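You operate a simulated robot arm through the tools that you are given. There is no shell and no other tool. Be economical: measure what you need, move in short steps, check, and stop when the job is done.

The job below is to be done with a simulated robot arm. You get a single attempt, and the scene is never put back.

TASK
Move the small purple chip from the eraser to the tester's chip socket and test it.
Fine: eraser lid shut again; tester lever locked and left so; yellow tester button once; leave the rest.
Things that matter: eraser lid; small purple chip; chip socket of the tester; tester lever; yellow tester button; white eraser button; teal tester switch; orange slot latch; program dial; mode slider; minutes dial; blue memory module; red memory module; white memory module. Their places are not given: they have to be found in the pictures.

Only the result counts: the job must be done as asked and must still hold three seconds after the hand-in. Knocking over, shifting, dropping, spilling or breaking anything else fails it. A push-on lid holds only when it is set on centred and level and pressed home; a screw cap is set on level and turned clockwise until tight.

THE ROBOT
A 6-joint arm with a two-finger parallel gripper, fixed in place. Base frame: the origin is at the foot of the arm, x ahead of it, y to its left, z up; the work surface is at about z = 800. Lengths are in mm, angles in rad, forces in N, time in s.
With the tool pointing down near the work surface it reaches from about 240 to 640 mm from the base axis. Its first joint turns from -1.152 to 1.152 rad. Payload 2.7 kg.
The tool frame sits at the grasp point between the pads (the TCP): z along the fingers, y along the line on which they close. The tips reach 23 mm beyond it. Largest opening 94 mm; finger width 38, thickness 10; the body of the gripper, 54 by 96 mm, starts 39 mm behind the TCP.
Orientation is that of the tool frame in the base frame, as a unit quaternion [w, x, y, z]. With the fingers straight down and closing along the base's y, the tool's x points along the base's -x, its y along +y and its z along -z.

THE INTERFACE
- The arm moves only by the tool drive_tool. Its argument "commands" is text: rows parted by semicolons, each of 7 numbers parted by spaces: the shift along the tool's x, y, z in mm, then the turn, a rotation vector about the tool's x, y, z in rad, then the finger opening in mm, from 0 to 94. In form: x y z ax ay az gripper; .... A call has 1 to 8 rows; each row is the pose to reach, as a shift and turn from the pose commanded when the call began, along the tool's axes at that moment. A row lasts 0.2 s, in which the tool goes at most 50 mm and 0.15 rad; a call with a longer step from one row to the next is refused whole, and so is a gripper value outside its range. A pose out of reach is approached as far as the arm can. The call stops where the force on the tool passes 40 N (or 10 N more than at its start, if that is more) or the arm is blocked; 0.2 s more then pass. The fingers move at their own pace (about 45 mm/s each) and stop on an object; they squeeze with about 30 N. The grip force told is the motor's: it shows also when the fingers shut on nothing. Time passes only in rows, and 0.2 s behind the last, so rows that repeat a pose let the fingers close. It gives the time, the measured TCP pose, the force on the tool (base axes), the opening and the grip force at its end, in the units of the frame above (readings bear some noise).
- Cameras (640 x 400 px; columns grow to the right, rows downward): "scene" is fixed at [85.5, -451.2, 1391.3]; the picture's right is [0.60, -0.80, 0.00], its down [-0.55, -0.41, -0.72] and it looks along [0.58, 0.43, -0.69] (base axes); focal length 255 px, centre (320, 200). "wrist" rides on the gripper at [-39, 0, -44] in the tool frame; the picture's right is [0.00, -1.00, 0.00], its down [0.97, 0.00, -0.24] and it looks along [0.24, 0.00, 0.97] (tool axes); focal length 218 px, centre (320, 200).
- capture(camera): a new picture of that camera. No time passes.
- point_at(camera, pixels): for up to 12 pixels [column, row] of the newest picture of that camera ("zoom" is the newest enlarged one), the place [x, y, z] in the base frame of the surface seen there, good to about 2 mm. No time passes.
- enlarge(camera, box): a new picture of the part [left, top, right, bottom] of that camera's present view, enlarged. No time passes.
- hand_in(): hands the job in; it is judged then, once.

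Work in short steps. Measure before you move; look again where a grasp or a placing could have gone wrong, and mend it. You have 80 turns and 38 pictures in all, those below and enlarged ones among them. Open the gripper and draw the arm clear of the work before you hand the job in, unless the task says otherwise; then end with one line.

The tools are called after "Emit:" as name(argument=value, ...) on one line, values as JSON. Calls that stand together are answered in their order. drive_tool: Moves the arm, as the interface text tells. Its arguments: {"type":"object","properties":{"commands":{"type":"string"}},"required":["commands"]} The other tools are called the same way: capture (camera) takes a picture; point_at (camera, pixels) gives the place of the surface under pixels of a picture; enlarge (camera, box) takes an enlarged picture of a part of a camera's view; hand_in () hands the job in.

At the start:

```text
clock: 0.0
ee_pos: [468.6, 102.5, 1054.5]
tcp_rot: [0.0, 0.0, 1.0, -0.001]
ft_force: [0.1, -0.8, 0.7]
grip_width: 93.8
grip_force: 0.0
```

scene: 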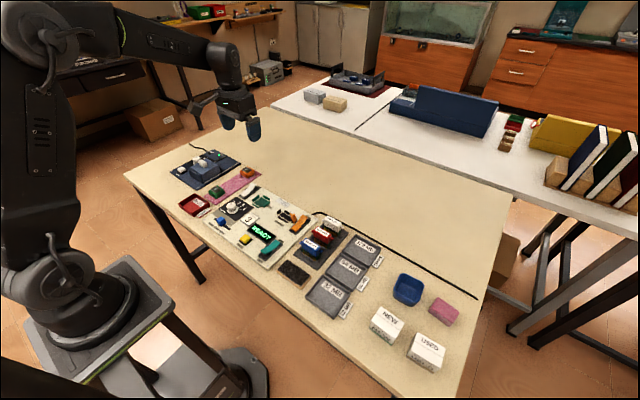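
wrist: 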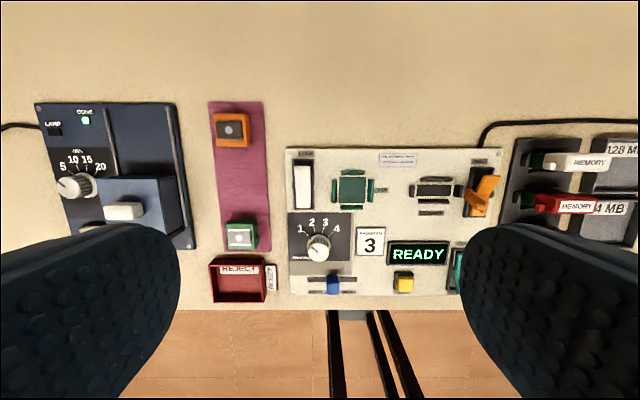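

The wrist view shows the eraser at left (~(115,175)) and the tester at centre (~(390,220)). I enlarge both to see the details.

Emit:
enlarge(camera="wrist", box=[20, 90, 220, 260])

Emit:
enlarge(camera="wrist", box=[280, 140, 510, 300])

Emit:
enlarge(camera="scene", box=[160, 130, 340, 270])

```text
2.35 times, centred on (120, 175) of wrist
```

zoom: 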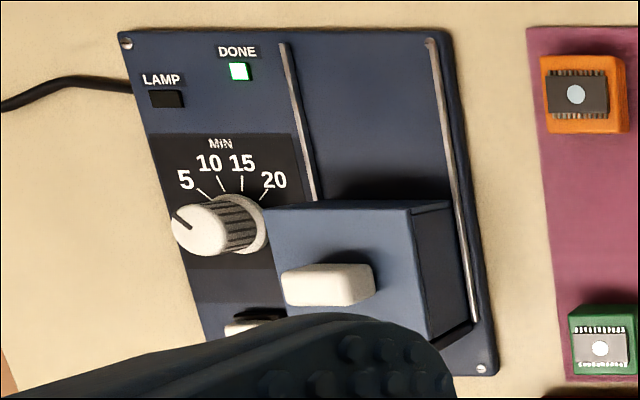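

```text
2.50 times, centred on (395, 220) of wrist
```

zoom: 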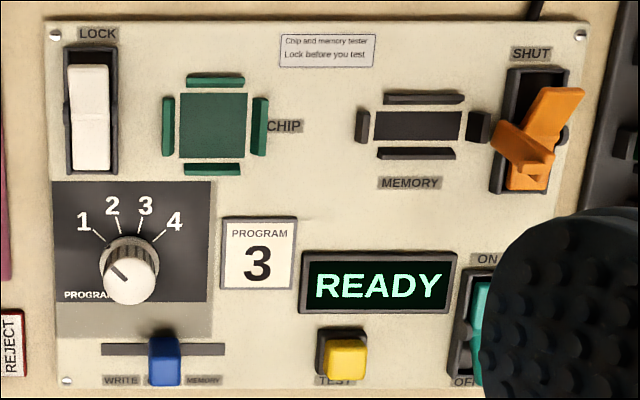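

```text
2.86 times, centred on (250, 200) of scene
```

zoom: 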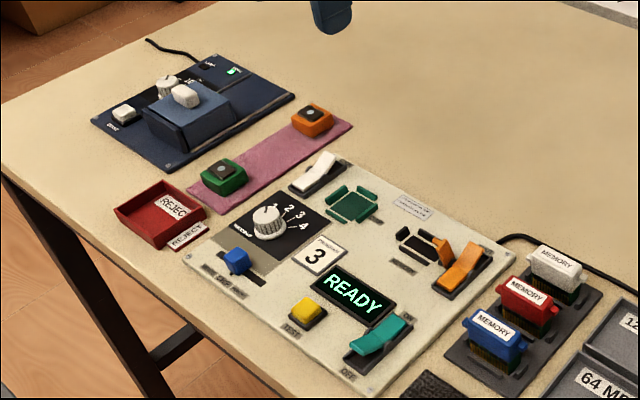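

I measure key points: the eraser lid and knob, the rails, the chip socket, the lever, the yellow button.

Emit:
point_at(camera="wrist", pixels=[[123, 210], [105, 180], [145, 180], [110, 130], [150, 120], [172, 200], [302, 170], [302, 200], [352, 189], [403, 280], [75, 185], [440, 270]])

Emit:
point_at(camera="zoom", pixels=[[185, 95], [205, 130], [160, 135], [125, 112], [165, 85], [310, 158], [330, 180], [352, 205], [368, 190], [338, 208], [305, 310], [300, 185]])

```text
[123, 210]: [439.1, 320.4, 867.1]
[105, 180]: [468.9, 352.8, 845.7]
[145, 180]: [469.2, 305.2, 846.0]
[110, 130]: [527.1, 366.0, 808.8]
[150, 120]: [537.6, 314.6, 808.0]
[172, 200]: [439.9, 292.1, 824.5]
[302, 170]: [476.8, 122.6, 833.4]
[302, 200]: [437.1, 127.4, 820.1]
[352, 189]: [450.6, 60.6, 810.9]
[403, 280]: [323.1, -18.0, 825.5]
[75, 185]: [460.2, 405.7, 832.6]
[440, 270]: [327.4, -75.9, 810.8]
```

```text
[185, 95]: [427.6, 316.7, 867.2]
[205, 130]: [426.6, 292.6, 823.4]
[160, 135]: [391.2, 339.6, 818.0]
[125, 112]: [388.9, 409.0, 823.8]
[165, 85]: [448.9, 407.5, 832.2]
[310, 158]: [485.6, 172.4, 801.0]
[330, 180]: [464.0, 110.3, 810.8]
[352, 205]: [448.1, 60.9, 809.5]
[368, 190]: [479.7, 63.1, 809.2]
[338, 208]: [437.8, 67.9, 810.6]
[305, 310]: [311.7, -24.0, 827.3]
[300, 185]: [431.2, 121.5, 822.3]
```

The eraser lid is about x 390–470, y 292–365, with a knob at about (433,320,867). I move above it for a better look.

Emit:
drive_tool(commands="0 45 10 0 0 0 94; 0 90 20 0 0 0 94; 5 135 30 0 0 0 94; 10 180 40 0 0 0 94; 10 215 50 0 0 0 94; 10 215 50 0 0 0 94")

Emit:
capture(camera="wrist")

```text
clock: 1.4
ee_pos: [459.5, 317.9, 1002.7]
tcp_rot: [0.0, 0.0, 1.0, 0.0]
ft_force: [0.4, 0.0, -0.2]
grip_width: 93.9
grip_force: 0.1
```

```text
32 pictures are left
```

wrist: 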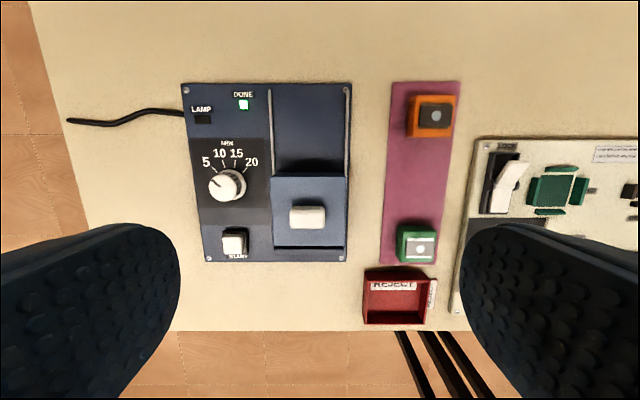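

The lid sits at the near end of its rails (272–350, rows 90–250), so it should slide away (+x). I measure the knob, lid and rails.

Emit:
point_at(camera="wrist", pixels=[[292, 216], [308, 216], [323, 216], [308, 207], [308, 227], [275, 200], [344, 200], [310, 180], [310, 246], [310, 100], [271, 95], [348, 92]])

Emit:
enlarge(camera="wrist", box=[230, 80, 390, 270])

```text
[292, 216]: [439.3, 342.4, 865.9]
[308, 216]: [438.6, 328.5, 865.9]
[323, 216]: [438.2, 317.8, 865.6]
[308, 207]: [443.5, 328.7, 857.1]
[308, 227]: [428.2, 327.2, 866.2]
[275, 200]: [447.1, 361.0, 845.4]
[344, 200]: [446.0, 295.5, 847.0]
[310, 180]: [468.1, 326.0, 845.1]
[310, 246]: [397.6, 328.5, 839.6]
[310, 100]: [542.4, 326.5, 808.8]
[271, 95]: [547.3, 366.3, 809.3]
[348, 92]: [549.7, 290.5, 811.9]
```

```text
2.11 times, centred on (310, 175) of wrist
```

zoom: 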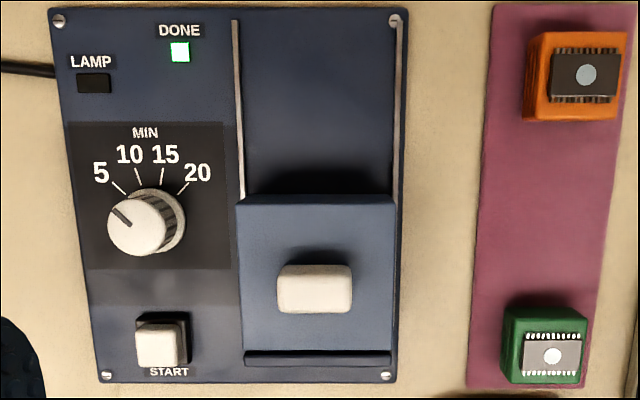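

The knob is about 33 wide in y, centred at (434, 329), with its top at 866. I descend over it with fingers open, tips staying about 4 mm above the lid top.

Emit:
drive_tool(commands="10 5 45 0 0 0 70; 20 11 85 0 0 0 60; 25 11 115 0 0 0 60; 25 11 129 0 0 0 60; 25 11 129 0 0 0 60")

Emit:
capture(camera="wrist")

```text
clock: 2.6
ee_pos: [433.3, 329.3, 875.1]
tcp_rot: [0.0, 0.0, 1.0, 0.001]
ft_force: [0.1, -0.3, 0.0]
grip_width: 59.8
grip_force: 0.0
```

```text
30 pictures are left
```

wrist: 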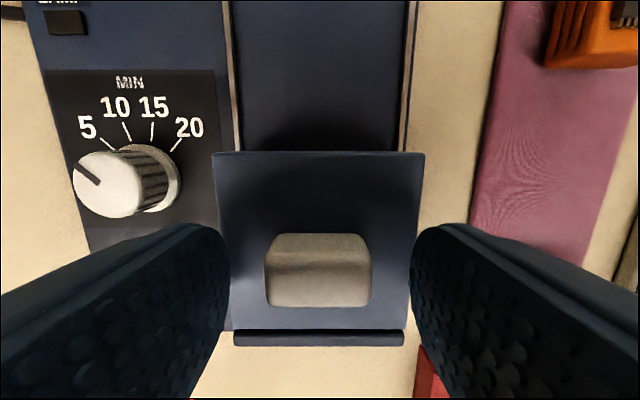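

The knob lies between the fingers, so I close on it.

Emit:
drive_tool(commands="0 0 2 0 0 0 25; 0 0 2 0 0 0 25; 0 0 2 0 0 0 25; 0 0 2 0 0 0 25")

```text
clock: 3.6
ee_pos: [433.0, 330.2, 873.4]
tcp_rot: [0.002, 0.0, 1.0, 0.001]
ft_force: [1.0, 4.6, -1.1]
grip_width: 31.5
grip_force: 45.6
```

Gripped at 31.5. I slide +x (tool −x), short first.

Emit:
drive_tool(commands="-10 -1 2 0 0 0 25; -20 -1 2 0 0 0 25; -30 -1 2 0 0 0 25")

Emit:
capture(camera="wrist")

```text
clock: 4.4
ee_pos: [463.6, 329.8, 872.9]
tcp_rot: [0.001, 0.0, 1.0, 0.002]
ft_force: [-0.8, 13.9, 16.6]
grip_width: 31.6
grip_force: 44.5
```

```text
29 pictures are left
```

wrist: 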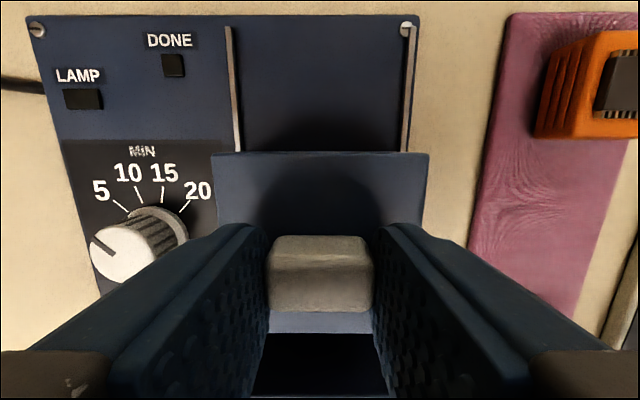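

The lid slides with the hand and the opening appears beneath. I carry on to about +80, easing the side load a little.

Emit:
drive_tool(commands="-10 -1 -1 0 0 0 25; -20 -1 -1 0 0 0 25; -30 -1 -1 0 0 0 25; -40 -1 -1 0 0 0 25; -48 -1 -1 0 0 0 25")

Emit:
capture(camera="scene")

```text
clock: 5.6
ee_pos: [513.0, 330.2, 872.5]
tcp_rot: [0.001, -0.002, 1.0, 0.001]
ft_force: [0.6, 27.6, 10.5]
grip_width: 31.5
grip_force: 45.1
```

```text
28 pictures are left
```

scene: 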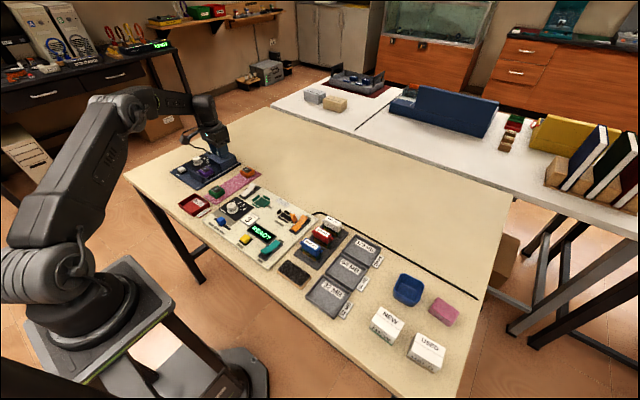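

The purple interior is visible now. I release the knob and rise, then look in.

Emit:
drive_tool(commands="0 1.5 0 0 0 0 60; 0 1.5 0 0 0 0 60; 0 1.5 0 0 0 0 60; 0 1.5 -30 0 0 0 80; 20 1.5 -60 0 0 0 94; 60 1.5 -80 0 0 0 94; 60 1.5 -80 0 0 0 94")

Emit:
capture(camera="wrist")

```text
clock: 7.2
ee_pos: [453.8, 328.5, 951.9]
tcp_rot: [0.0, 0.001, 1.0, 0.001]
ft_force: [0.4, 0.0, 0.1]
grip_width: 94.0
grip_force: 0.0
```

```text
27 pictures are left
```

wrist: 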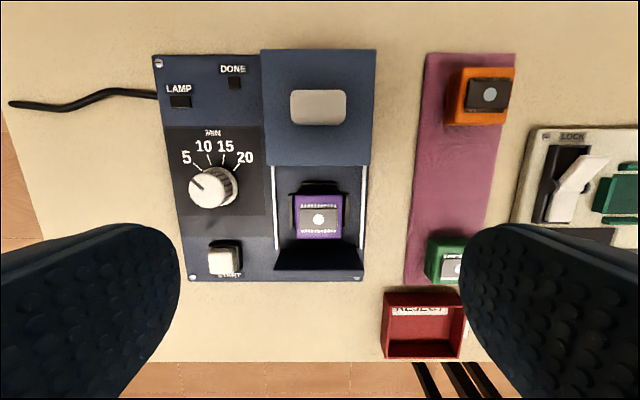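

Emit:
enlarge(camera="wrist", box=[250, 160, 390, 290])

Emit:
point_at(camera="wrist", pixels=[[294, 220], [318, 219], [341, 219], [318, 196], [318, 237], [318, 160], [280, 220], [354, 220], [318, 255], [318, 184], [274, 200], [363, 200]])

```text
3.08 times, centred on (320, 225) of wrist
```

zoom: 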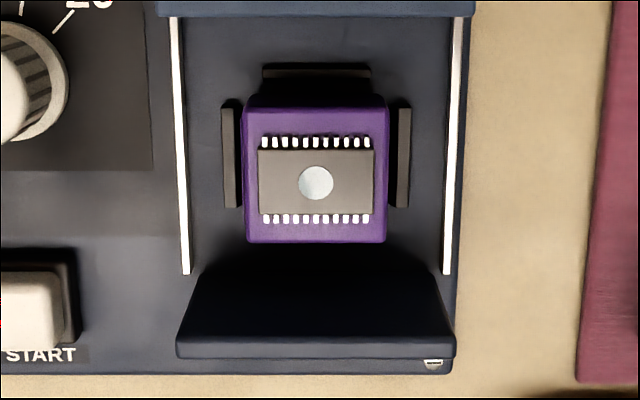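

```text
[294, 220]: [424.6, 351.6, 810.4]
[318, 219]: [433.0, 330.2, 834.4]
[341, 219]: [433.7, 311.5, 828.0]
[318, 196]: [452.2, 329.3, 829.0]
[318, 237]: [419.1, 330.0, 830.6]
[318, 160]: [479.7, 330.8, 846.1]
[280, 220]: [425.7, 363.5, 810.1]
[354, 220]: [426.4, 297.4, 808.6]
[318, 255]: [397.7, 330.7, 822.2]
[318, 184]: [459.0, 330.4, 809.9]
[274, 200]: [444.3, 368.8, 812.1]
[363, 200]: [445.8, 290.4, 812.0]
```

The purple chip carrier sits at about (435, 330), top about 830. I measure the guide heights and the chip's exact edges.

Emit:
point_at(camera="zoom", pixels=[[252, 180], [380, 180], [315, 125], [315, 112], [315, 235], [230, 150], [404, 150], [232, 115], [404, 200], [315, 78], [240, 222], [315, 182]])

```text
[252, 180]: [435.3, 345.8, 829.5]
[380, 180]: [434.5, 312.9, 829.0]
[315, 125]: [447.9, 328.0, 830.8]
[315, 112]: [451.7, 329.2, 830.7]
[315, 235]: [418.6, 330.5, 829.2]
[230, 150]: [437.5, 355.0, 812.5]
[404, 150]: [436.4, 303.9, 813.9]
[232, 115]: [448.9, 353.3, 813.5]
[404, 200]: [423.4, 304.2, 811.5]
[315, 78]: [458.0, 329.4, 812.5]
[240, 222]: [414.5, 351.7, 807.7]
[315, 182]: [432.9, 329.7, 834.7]
```

The carrier is 36×36 centred at (435, 329.5), top 830, guides at 813. I descend with tips to about z 817.

Emit:
drive_tool(commands="10 1 35 0 0 0 60; 18.8 1 70 0 0 0 56; 18.8 1 100 0 0 0 56; 18.8 1 112 0 0 0 56; 18.8 1 112 0 0 0 56")

Emit:
capture(camera="wrist")

```text
clock: 8.4
ee_pos: [433.1, 330.5, 840.9]
tcp_rot: [0.001, 0.0, 1.0, 0.0]
ft_force: [0.3, 0.6, -0.2]
grip_width: 55.9
grip_force: 0.0
```

```text
25 pictures are left
```

wrist: 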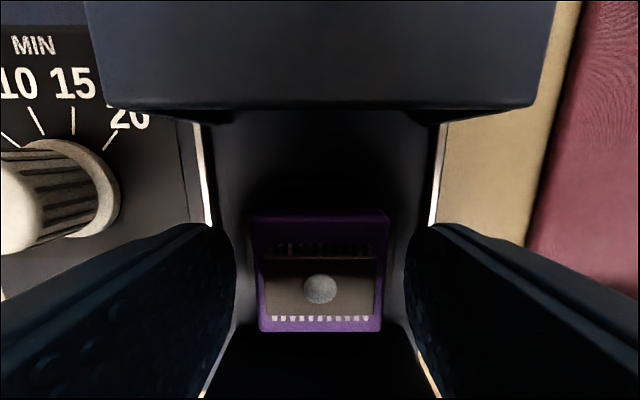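

Centred well. I correct x by 2 mm and close.

Emit:
drive_tool(commands="-1.5 -0.7 1 0 0 0 56; -1.5 -0.7 1 0 0 0 30; -1.5 -0.7 1 0 0 0 30; -1.5 -0.7 1 0 0 0 30; -1.5 -0.7 1 0 0 0 30")

```text
clock: 9.6
ee_pos: [433.8, 329.3, 839.3]
tcp_rot: [0.0, 0.0, 1.0, 0.0]
ft_force: [0.4, -0.2, 1.4]
grip_width: 36.7
grip_force: 29.8
```

Gripped at 36.7. I lift straight up slowly, then higher.

Emit:
drive_tool(commands="0 0 -5 0 0 0 30; 0 0 -15 0 0 0 30; 0 0 -30 0 0 0 30; 0 0 -60 0 0 0 30; 0 0 -95 0 0 0 30; 0 0 -130 0 0 0 30; 0 0 -130 0 0 0 30")

Emit:
capture(camera="wrist")

```text
clock: 11.2
ee_pos: [434.1, 328.6, 969.8]
tcp_rot: [0.0, 0.0, 1.0, -0.001]
ft_force: [-0.6, 0.3, -0.2]
grip_width: 36.8
grip_force: 30.1
```

```text
24 pictures are left
```

wrist: 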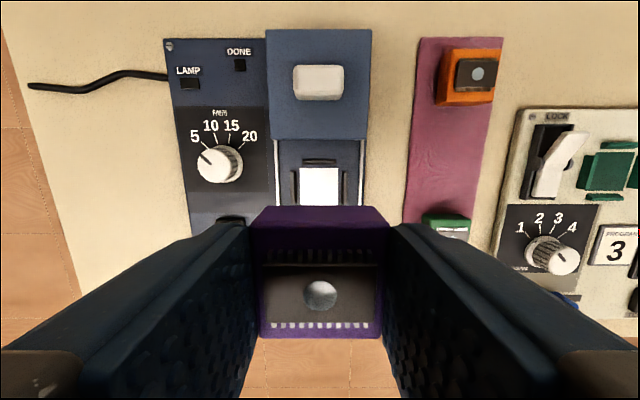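

The chip is held level; in the view it sits at (320,290). I move toward the tester to measure the socket and lever.

Emit:
drive_tool(commands="0 -45 0 0 0 0 30; 5 -90 0 0 0 0 30; 10 -135 0 0 0 0 30; 15 -180 0 0 0 0 30; 15 -225 0 0 0 0 30; 15 -265 0 0 0 0 30; 15 -265 0 0 0 0 30")

Emit:
enlarge(camera="wrist", box=[180, 80, 440, 240])

```text
clock: 12.8
ee_pos: [419.9, 64.3, 969.7]
tcp_rot: [0.0, 0.0, 1.0, -0.001]
ft_force: [0.6, 0.4, 0.2]
grip_width: 36.6
grip_force: 29.9
```

```text
2.46 times, centred on (310, 160) of wrist
```

zoom: 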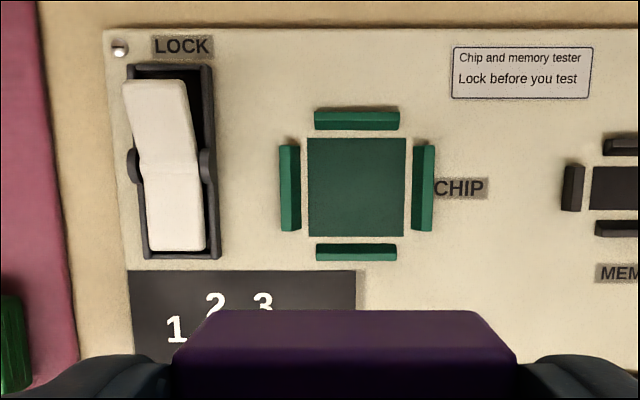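

Emit:
point_at(camera="zoom", pixels=[[356, 188], [310, 188], [402, 188], [356, 142], [356, 234], [290, 188], [424, 188], [357, 116], [357, 251], [160, 100], [165, 150], [175, 235]])

```text
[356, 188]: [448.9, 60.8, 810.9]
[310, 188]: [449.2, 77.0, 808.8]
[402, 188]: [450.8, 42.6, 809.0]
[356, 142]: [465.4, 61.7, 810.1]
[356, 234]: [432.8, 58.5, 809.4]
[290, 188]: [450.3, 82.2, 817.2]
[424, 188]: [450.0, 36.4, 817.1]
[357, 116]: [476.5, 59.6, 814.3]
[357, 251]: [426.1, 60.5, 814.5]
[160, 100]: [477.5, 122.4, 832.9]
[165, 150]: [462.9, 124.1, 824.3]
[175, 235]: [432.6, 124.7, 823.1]
```

Socket centre is about (450, 59.7), floor 809.5, guides 814–817. I go above it with the chip bottom about 20 mm over the floor, then look.

Emit:
drive_tool(commands="-10 -2 20 0 0 0 30; -29 -4.6 50 0 0 0 30; -29 -4.6 85 0 0 0 30; -29 -4.6 105 0 0 0 30; -29 -4.6 105 0 0 0 30")

Emit:
capture(camera="wrist")

Emit:
enlarge(camera="scene", box=[210, 160, 330, 250])

```text
clock: 14.0
ee_pos: [447.9, 60.6, 864.3]
tcp_rot: [0.0, 0.0, 1.0, 0.0]
ft_force: [-0.9, 0.5, 0.3]
grip_width: 36.8
grip_force: 29.5
```

```text
22 pictures are left
```

wrist: 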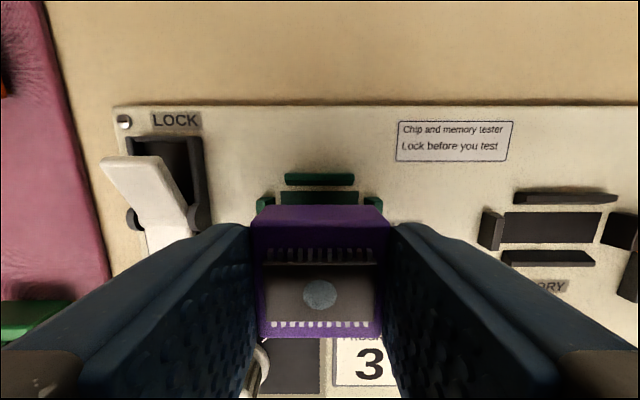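

```text
4.44 times, centred on (270, 205) of scene
```

zoom: 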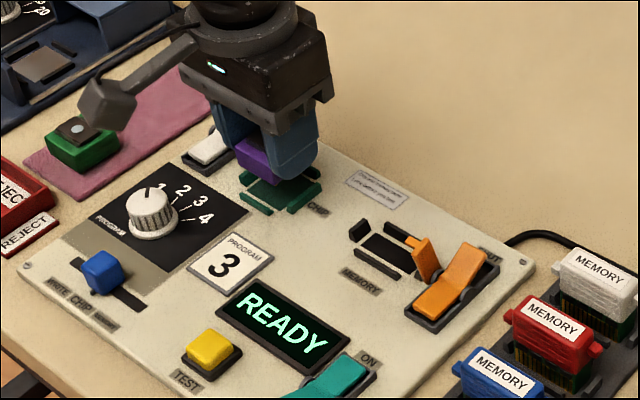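

Alignment in y looks good (far guide centred at col 320). I remeasure the far guide and socket edges against the chip.

Emit:
enlarge(camera="wrist", box=[240, 160, 400, 260])

Emit:
point_at(camera="wrist", pixels=[[288, 178], [351, 178], [320, 178], [320, 193], [265, 202], [374, 202], [320, 212], [320, 300], [320, 240], [320, 330]])

```text
4.00 times, centred on (320, 210) of wrist
```

zoom: 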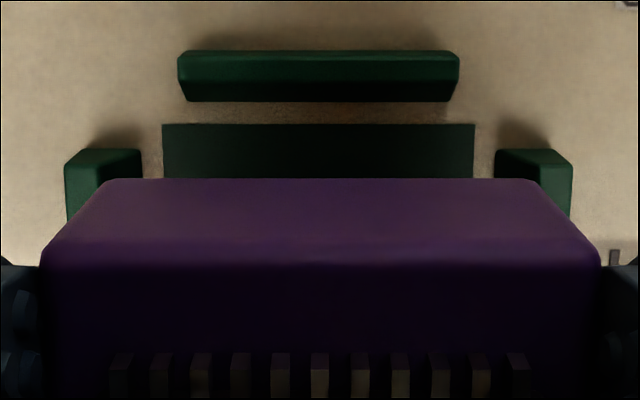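

```text
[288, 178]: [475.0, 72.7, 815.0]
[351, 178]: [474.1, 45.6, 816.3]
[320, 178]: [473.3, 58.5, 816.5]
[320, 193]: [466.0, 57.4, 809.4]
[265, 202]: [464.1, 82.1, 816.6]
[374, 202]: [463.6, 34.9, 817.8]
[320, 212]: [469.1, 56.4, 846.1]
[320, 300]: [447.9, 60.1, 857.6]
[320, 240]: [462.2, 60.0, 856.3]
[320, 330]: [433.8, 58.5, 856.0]
```

Chip sits about 1 mm too far in +x relative to the socket; y is centred. I shift 1 mm and descend in small steps, watching the force.

Emit:
drive_tool(commands="1 0 8 0 0 0 30; 1 0 15 0 0 0 30; 1 0 19 0 0 0 30; 1 0 21.5 0 0 0 30; 1 0 21.5 0 0 0 30")

Emit:
capture(camera="wrist")

```text
clock: 15.2
ee_pos: [448.0, 60.2, 842.9]
tcp_rot: [0.0, -0.001, 1.0, -0.001]
ft_force: [0.7, -0.1, -0.2]
grip_width: 36.8
grip_force: 29.7
```

```text
19 pictures are left
```

wrist: 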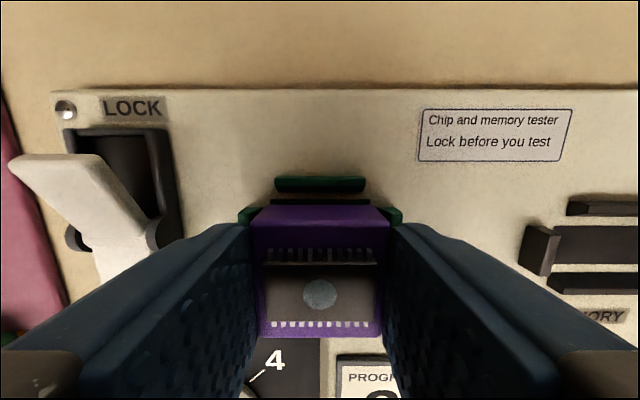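

No contact yet and the chip sits between the guides. I go down 2 mm more.

Emit:
drive_tool(commands="0 0 1 0 0 0 30; 0 0 2 0 0 0 30; 0 0 2 0 0 0 30")

```text
clock: 16.0
ee_pos: [446.5, 60.2, 841.5]
tcp_rot: [0.001, 0.0, 1.0, 0.0]
ft_force: [-3.2, -1.8, 14.3]
grip_width: 36.7
grip_force: 30.2
```

Contact, 14 N at about 841. I look to see whether the chip is seated.

Emit:
enlarge(camera="wrist", box=[220, 160, 420, 350])

Emit:
enlarge(camera="scene", box=[230, 170, 290, 215])

```text
2.11 times, centred on (320, 255) of wrist
```

zoom: 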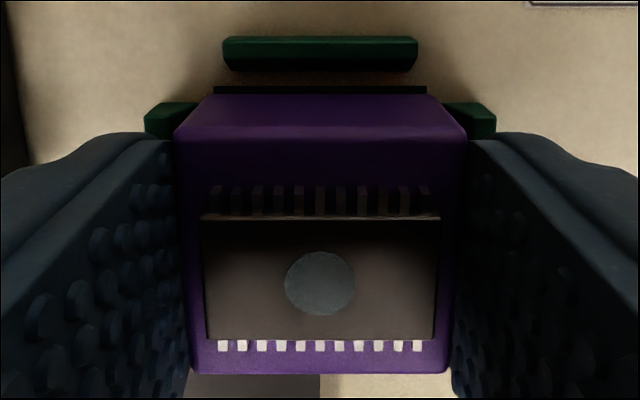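

```text
8.89 times, centred on (260, 192) of scene
```

zoom: 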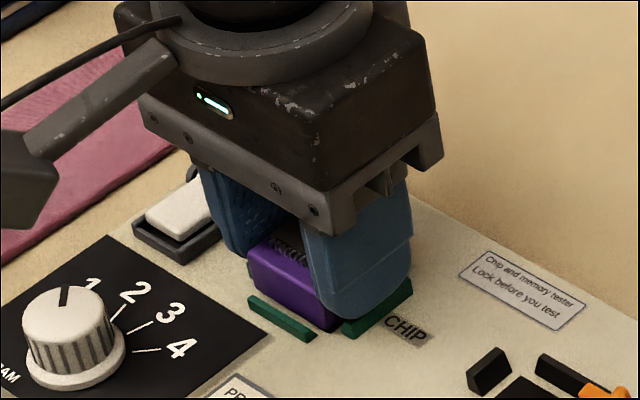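

The fingers seem to be resting on the side guides with the chip about 1 mm above the floor; the far gap is slightly larger than the near one. I ease up 1 mm, shift +1 mm in x, open, and rise.

Emit:
drive_tool(commands="-1.2 0 -1 0 0 0 30; -1.2 0 -1 0 0 0 30; -1.2 0 -1 0 0 0 44; -1.2 0 -1 0 0 0 50; -1.2 0 -1 0 0 0 50; -1.2 0 -20 0 0 0 54; -1.2 0 -50 0 0 0 54; -1.2 0 -50 0 0 0 54")

Emit:
capture(camera="wrist")

```text
clock: 17.8
ee_pos: [449.5, 59.7, 889.9]
tcp_rot: [0.0, 0.0, 1.0, 0.0]
ft_force: [-0.3, 0.2, -0.3]
grip_width: 54.1
grip_force: 0.1
```

```text
16 pictures are left
```

wrist: 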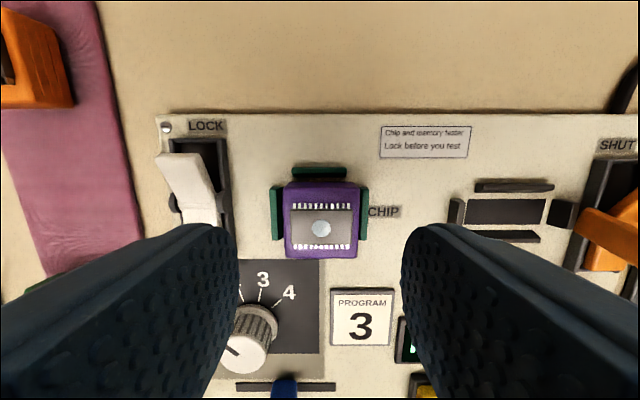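

The chip is in the socket. I check its levelness, and inspect the lever and teal switch for the rocker convention.

Emit:
point_at(camera="wrist", pixels=[[292, 200], [350, 200], [295, 250], [350, 250], [321, 229], [321, 195], [321, 252], [180, 170], [195, 195], [200, 215], [185, 158]])

Emit:
enlarge(camera="scene", box=[225, 175, 315, 275])

```text
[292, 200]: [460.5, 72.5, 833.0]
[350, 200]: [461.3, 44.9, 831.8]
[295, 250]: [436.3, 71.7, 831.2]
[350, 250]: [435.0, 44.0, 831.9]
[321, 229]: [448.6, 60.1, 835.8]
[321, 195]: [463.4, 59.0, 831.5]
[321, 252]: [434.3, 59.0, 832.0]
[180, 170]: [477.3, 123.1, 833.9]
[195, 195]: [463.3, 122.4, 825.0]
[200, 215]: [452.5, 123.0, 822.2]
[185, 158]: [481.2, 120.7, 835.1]
```

```text
4.00 times, centred on (270, 225) of scene
```

zoom: 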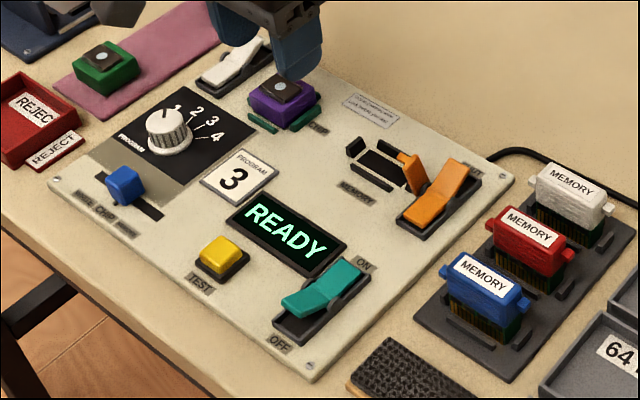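

Chip is level (831–833). I measure the teal switch and orange latch halves to learn the rocker convention (the white lever's LOCK end is up at about 834, near half down at about 822).

Emit:
point_at(camera="zoom", pixels=[[290, 303], [312, 292], [330, 285], [342, 272], [355, 262], [210, 80], [235, 65], [255, 48], [420, 215], [440, 195], [462, 168], [222, 248]])

```text
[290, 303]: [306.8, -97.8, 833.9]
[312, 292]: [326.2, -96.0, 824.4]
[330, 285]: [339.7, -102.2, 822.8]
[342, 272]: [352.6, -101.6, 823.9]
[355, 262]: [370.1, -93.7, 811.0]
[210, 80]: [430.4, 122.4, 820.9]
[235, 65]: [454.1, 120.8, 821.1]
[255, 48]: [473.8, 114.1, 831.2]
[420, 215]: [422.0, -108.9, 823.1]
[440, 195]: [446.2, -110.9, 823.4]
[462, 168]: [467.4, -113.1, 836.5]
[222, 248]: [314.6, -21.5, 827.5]
```

The switch's labelled ON end is the pressed-down one, so locking means pressing the lever's far (LOCK) end down. I shut the fingers and move over about (487, 122.5).

Emit:
drive_tool(commands="0 0 -20 0 0 0 54; -20 30 -20 0 0 0 20; -37.5 62.8 -20 0 0 0 0; -37.5 62.8 -5 0 0 0 0; -37.5 62.8 10 0 0 0 0; -37.5 62.8 22 0 0 0 0; -37.5 62.8 22 0 0 0 0")

Emit:
capture(camera="wrist")

```text
clock: 19.4
ee_pos: [486.0, 122.4, 868.7]
tcp_rot: [0.001, 0.0, 1.0, 0.0]
ft_force: [0.0, 0.2, -0.7]
grip_width: 0.3
grip_force: 29.9
```

```text
14 pictures are left
```

wrist: 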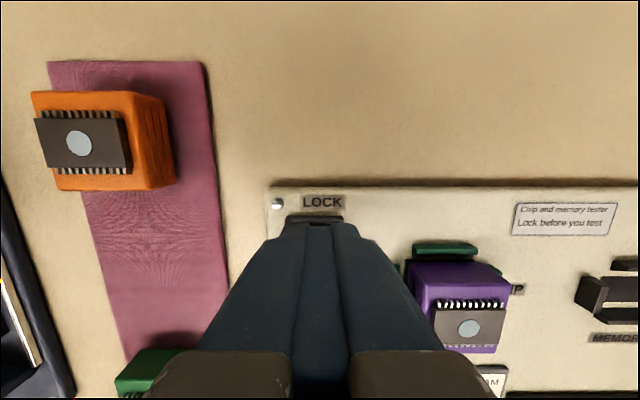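

Aligned with the lever; tips at about 846. I press down in steps.

Emit:
drive_tool(commands="0 0 8 0 0 0 0; 0 0 12 0 0 0 0; 0 0 15 0 0 0 0; 0 0 18 0 0 0 0; 0 0 20 0 0 0 0; 0 0 22 0 0 0 0")

```text
clock: 20.8
ee_pos: [486.1, 121.6, 846.8]
tcp_rot: [0.0, -0.001, 1.0, 0.0]
ft_force: [0.2, -0.3, 0.2]
grip_width: 0.0
grip_force: 29.6
```

No residual force; the lever may have flipped. I rise and look.

Emit:
drive_tool(commands="0 0 -20 0 0 0 0; 10 -10 -50 0 0 0 0; 40 -20 -90 0 0 0 0; 40 -20 -90 0 0 0 0")

Emit:
enlarge(camera="scene", box=[225, 175, 315, 275])

Emit:
capture(camera="wrist")

```text
refused: row 3 steps farther than a row can; nothing moved
```

```text
4.00 times, centred on (270, 225) of scene
```

zoom: 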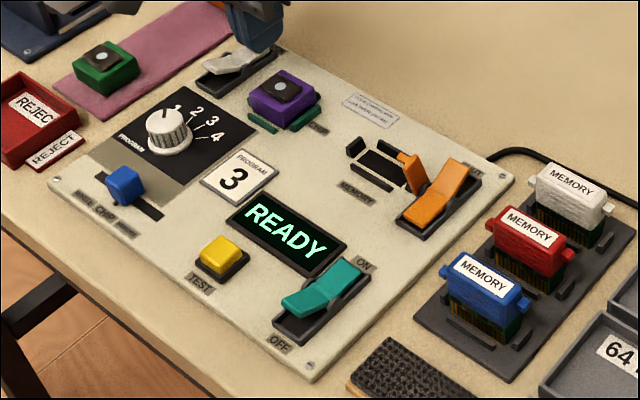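

```text
12 pictures are left
```

wrist: 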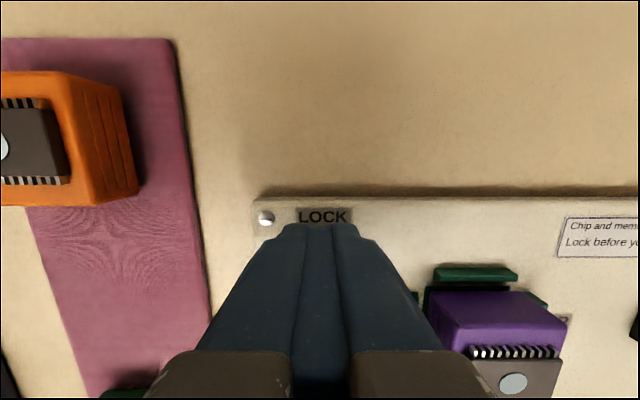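

That call was refused for a long step. The lever's near end now looks raised in the zoom (225,60); I measure it and rise in smaller steps.

Emit:
point_at(camera="zoom", pixels=[[208, 66], [220, 62], [232, 60], [215, 72]])

Emit:
drive_tool(commands="0 0 -25 0 0 0 0; 0 0 -60 0 0 0 0; 20 -30 -90 0 0 0 0; 50 -60 -110 0 0 0 0; 60 -75 -120 0 0 0 0; 60 -75 -120 0 0 0 0")

Emit:
capture(camera="wrist")

```text
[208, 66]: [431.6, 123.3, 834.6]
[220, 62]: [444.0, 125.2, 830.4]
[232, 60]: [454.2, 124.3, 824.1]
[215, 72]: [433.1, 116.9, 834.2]
```

```text
clock: 22.2
ee_pos: [425.8, 46.4, 966.8]
tcp_rot: [0.0, -0.001, 1.0, -0.001]
ft_force: [0.1, -0.7, 0.1]
grip_width: 0.0
grip_force: 29.5
```

```text
11 pictures are left
```

wrist: 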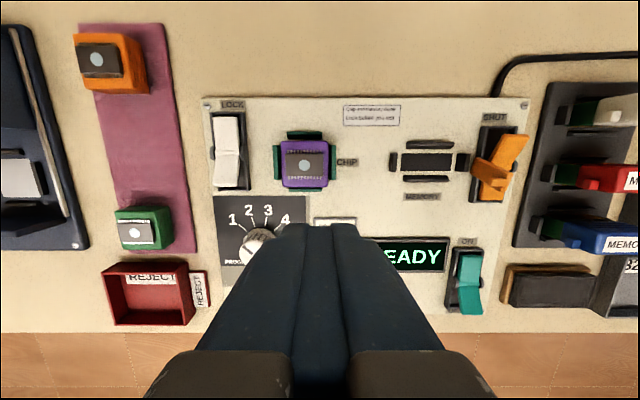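

Lever locked, LOCK end down. Next is the yellow button at about (315.5, -21.5, 827); I move above it with tips at about 845.

Emit:
drive_tool(commands="30 -20 0 0 0 0 0; 65 -45 10 0 0 0 0; 100 -65 30 0 0 0 0; 110 -68 65 0 0 0 0; 110 -68 85 0 0 0 0; 110 -68 98 0 0 0 0; 110 -68 98 0 0 0 0")

Emit:
enlarge(camera="scene", box=[210, 200, 310, 280])

```text
clock: 23.8
ee_pos: [316.8, -20.3, 868.1]
tcp_rot: [0.0, 0.0, 1.0, 0.001]
ft_force: [0.6, -0.5, 0.5]
grip_width: 0.0
grip_force: 30.5
```

```text
5.00 times, centred on (260, 240) of scene
```

zoom: 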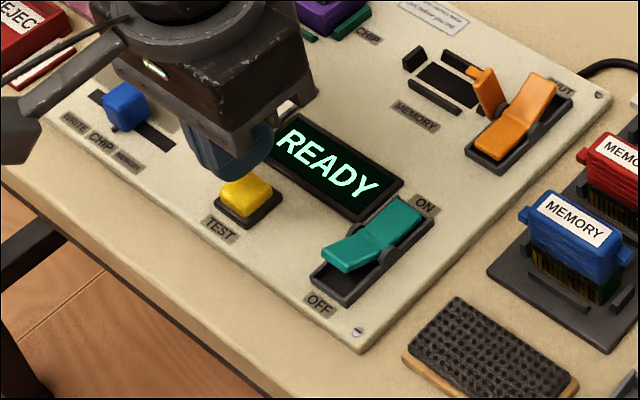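

The hand is directly over the button. I press in steps down from tip height 845.

Emit:
drive_tool(commands="0 0 10 0 0 0 0; 0 0 15 0 0 0 0; 0 0 18 0 0 0 0; 0 0 20 0 0 0 0; 0 0 22 0 0 0 0; 0 0 24 0 0 0 0")

```text
clock: 25.2
ee_pos: [315.9, -20.2, 844.9]
tcp_rot: [0.0, 0.0, 1.0, 0.0]
ft_force: [-0.8, -0.8, 1.6]
grip_width: 0.0
grip_force: 29.5
```

Emit:
enlarge(camera="scene", box=[210, 200, 310, 280])

```text
5.00 times, centred on (260, 240) of scene
```

zoom: 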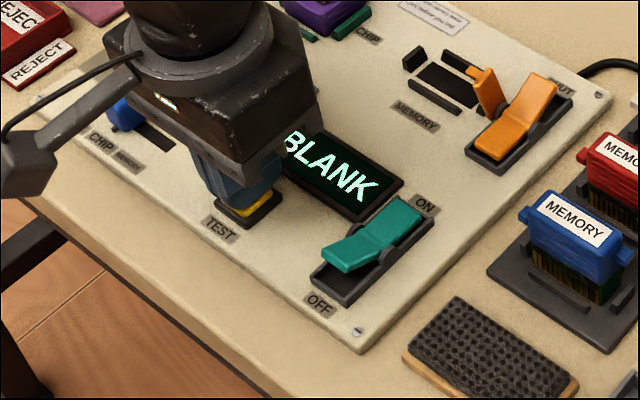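

The display reads BLANK: the test ran. I lift straight up and travel toward the eraser lid (knob at about (513, 330)).

Emit:
drive_tool(commands="0 0 -30 0 0 0 0; 0 0 -70 0 0 0 0; 0 20 -110 0 0 0 0; -25 60 -115 0 0 0 0; -50 100 -115 0 0 0 20; -75 140 -115 0 0 0 40; -100 180 -115 0 0 0 60; -120 220 -115 0 0 0 60")

```text
clock: 27.0
ee_pos: [435.7, 200.3, 959.9]
tcp_rot: [0.0, 0.0, 1.0, 0.001]
ft_force: [0.6, 0.3, -0.8]
grip_width: 59.8
grip_force: 0.0
```

Emit:
drive_tool(commands="-15 45 0 0 0 0 60; -30 90 0 0 0 0 60; -40 130 0 0 0 0 60; -40 130 0 0 0 0 60")

Emit:
capture(camera="wrist")

```text
clock: 28.0
ee_pos: [476.9, 329.9, 960.0]
tcp_rot: [0.0, 0.0, 1.0, 0.0]
ft_force: [-0.3, -0.2, 0.1]
grip_width: 60.2
grip_force: 0.0
```

```text
8 pictures are left
```

wrist: 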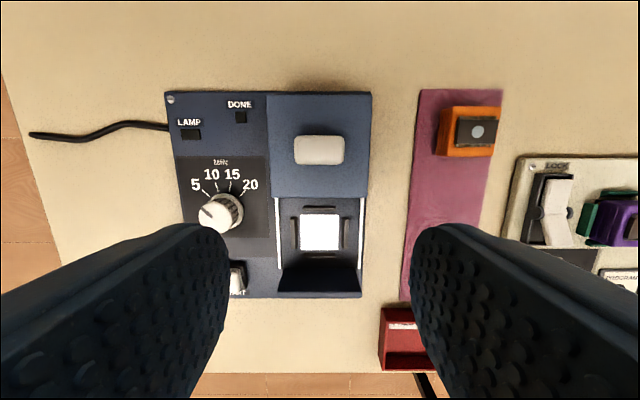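

The lid is still open with the knob at (320,150). I measure it.

Emit:
point_at(camera="wrist", pixels=[[300, 150], [340, 150], [320, 142], [320, 157], [320, 150], [320, 190]])

```text
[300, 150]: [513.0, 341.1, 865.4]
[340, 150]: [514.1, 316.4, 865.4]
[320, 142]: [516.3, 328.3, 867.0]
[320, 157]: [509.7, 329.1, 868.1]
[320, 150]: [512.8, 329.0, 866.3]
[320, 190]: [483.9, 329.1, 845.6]
```

Knob centre is about (513, 329.5). I descend onto it as before and close.

Emit:
drive_tool(commands="-20 0 30 0 0 0 60; -36 0 60 0 0 0 60; -36 0 80 0 0 0 60; -36 0 87 0 0 0 60; -36 0 87 0 0 0 25; -36 0 87 0 0 0 25; -36 0 87 0 0 0 25; -36 0 87 0 0 0 25")

```text
clock: 29.8
ee_pos: [512.5, 330.0, 872.2]
tcp_rot: [0.0, 0.0, 1.0, 0.001]
ft_force: [-0.3, 5.4, -3.8]
grip_width: 31.5
grip_force: 45.3
```

Gripped. I slide the lid back −x by about 79 mm.

Emit:
drive_tool(commands="12 0.5 0 0 0 0 25; 24 0.5 0 0 0 0 25; 36 0.5 0 0 0 0 25; 48 0.5 0 0 0 0 25; 60 0.5 0 0 0 0 25; 70 0.5 0 0 0 0 25; 77 0.5 0 0 0 0 25")

```text
clock: 31.4
ee_pos: [434.6, 330.9, 872.8]
tcp_rot: [0.0, 0.0, 1.0, -0.001]
ft_force: [-0.4, 9.0, -6.4]
grip_width: 31.7
grip_force: 44.9
```

I push a few more mm gently until it meets its stop.

Emit:
drive_tool(commands="1 0 0 0 0 0 25; 2 0 0 0 0 0 25; 3 0 0 0 0 0 25; 4 0 0 0 0 0 25; 4 0 0 0 0 0 25")

```text
clock: 32.6
ee_pos: [433.4, 331.2, 873.1]
tcp_rot: [0.002, 0.0, 1.0, 0.0]
ft_force: [26.5, 9.1, -20.3]
grip_width: 31.4
grip_force: 44.8
```

The stop is reached (26 N in x, lid at its original 433). I relax 2 mm while opening, then rise clear.

Emit:
drive_tool(commands="0 0 0 0 0 0 25; 0 0 0 0 0 0 60; 0 0 0 0 0 0 60; 0 0 0 0 0 0 60; 0 0 -35 0 0 0 60; 0 0 -75 0 0 0 80; 0 0 -120 0 0 0 94; 0 0 -120 0 0 0 94")

Emit:
capture(camera="wrist")

Emit:
capture(camera="scene")

```text
clock: 34.4
ee_pos: [431.9, 329.8, 993.8]
tcp_rot: [0.001, 0.0, 1.0, 0.0]
ft_force: [-0.9, -0.2, -0.8]
grip_width: 94.0
grip_force: 0.0
```

```text
7 pictures are left
```

wrist: 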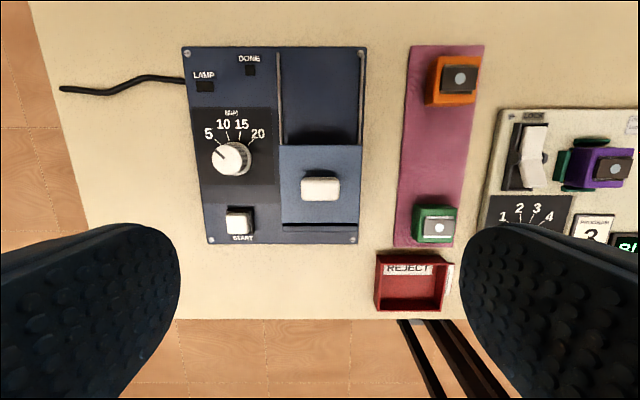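

```text
6 pictures are left
```

scene: 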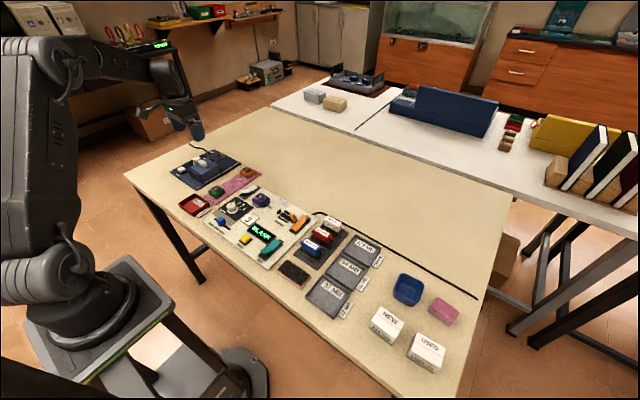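

The lid looks shut. I verify its edges against the original readings (far edge top ~469, knob 425–443), and check the tester up close.

Emit:
point_at(camera="wrist", pixels=[[320, 150], [320, 189], [320, 178], [320, 222], [320, 228]])

Emit:
enlarge(camera="scene", box=[165, 140, 305, 260])

```text
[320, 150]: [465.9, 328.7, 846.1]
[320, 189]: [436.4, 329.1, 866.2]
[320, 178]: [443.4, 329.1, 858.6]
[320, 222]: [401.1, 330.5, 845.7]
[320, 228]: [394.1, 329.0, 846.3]
```

```text
3.33 times, centred on (235, 200) of scene
```

zoom: 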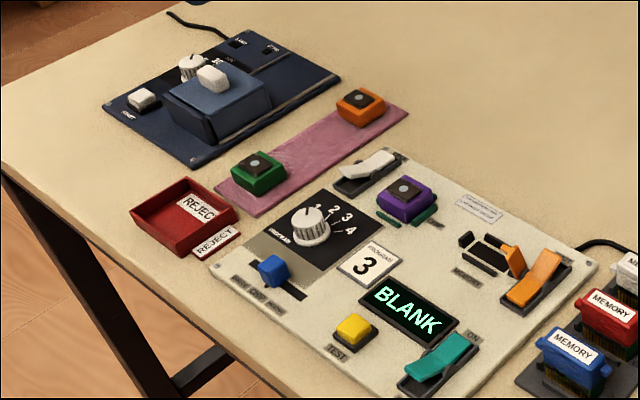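

Everything matches: the lid is back at its original place, the lever is locked, the chip is in the socket, the display reads BLANK, and the hand is open and clear. I hand in.

Emit:
hand_in()

```text
The job is handed in.
```

The purple chip is in the tester's socket with the lever locked. I pressed the yellow button once and the display read BLANK. The eraser lid is shut, nothing else was touched, and the job is handed in.
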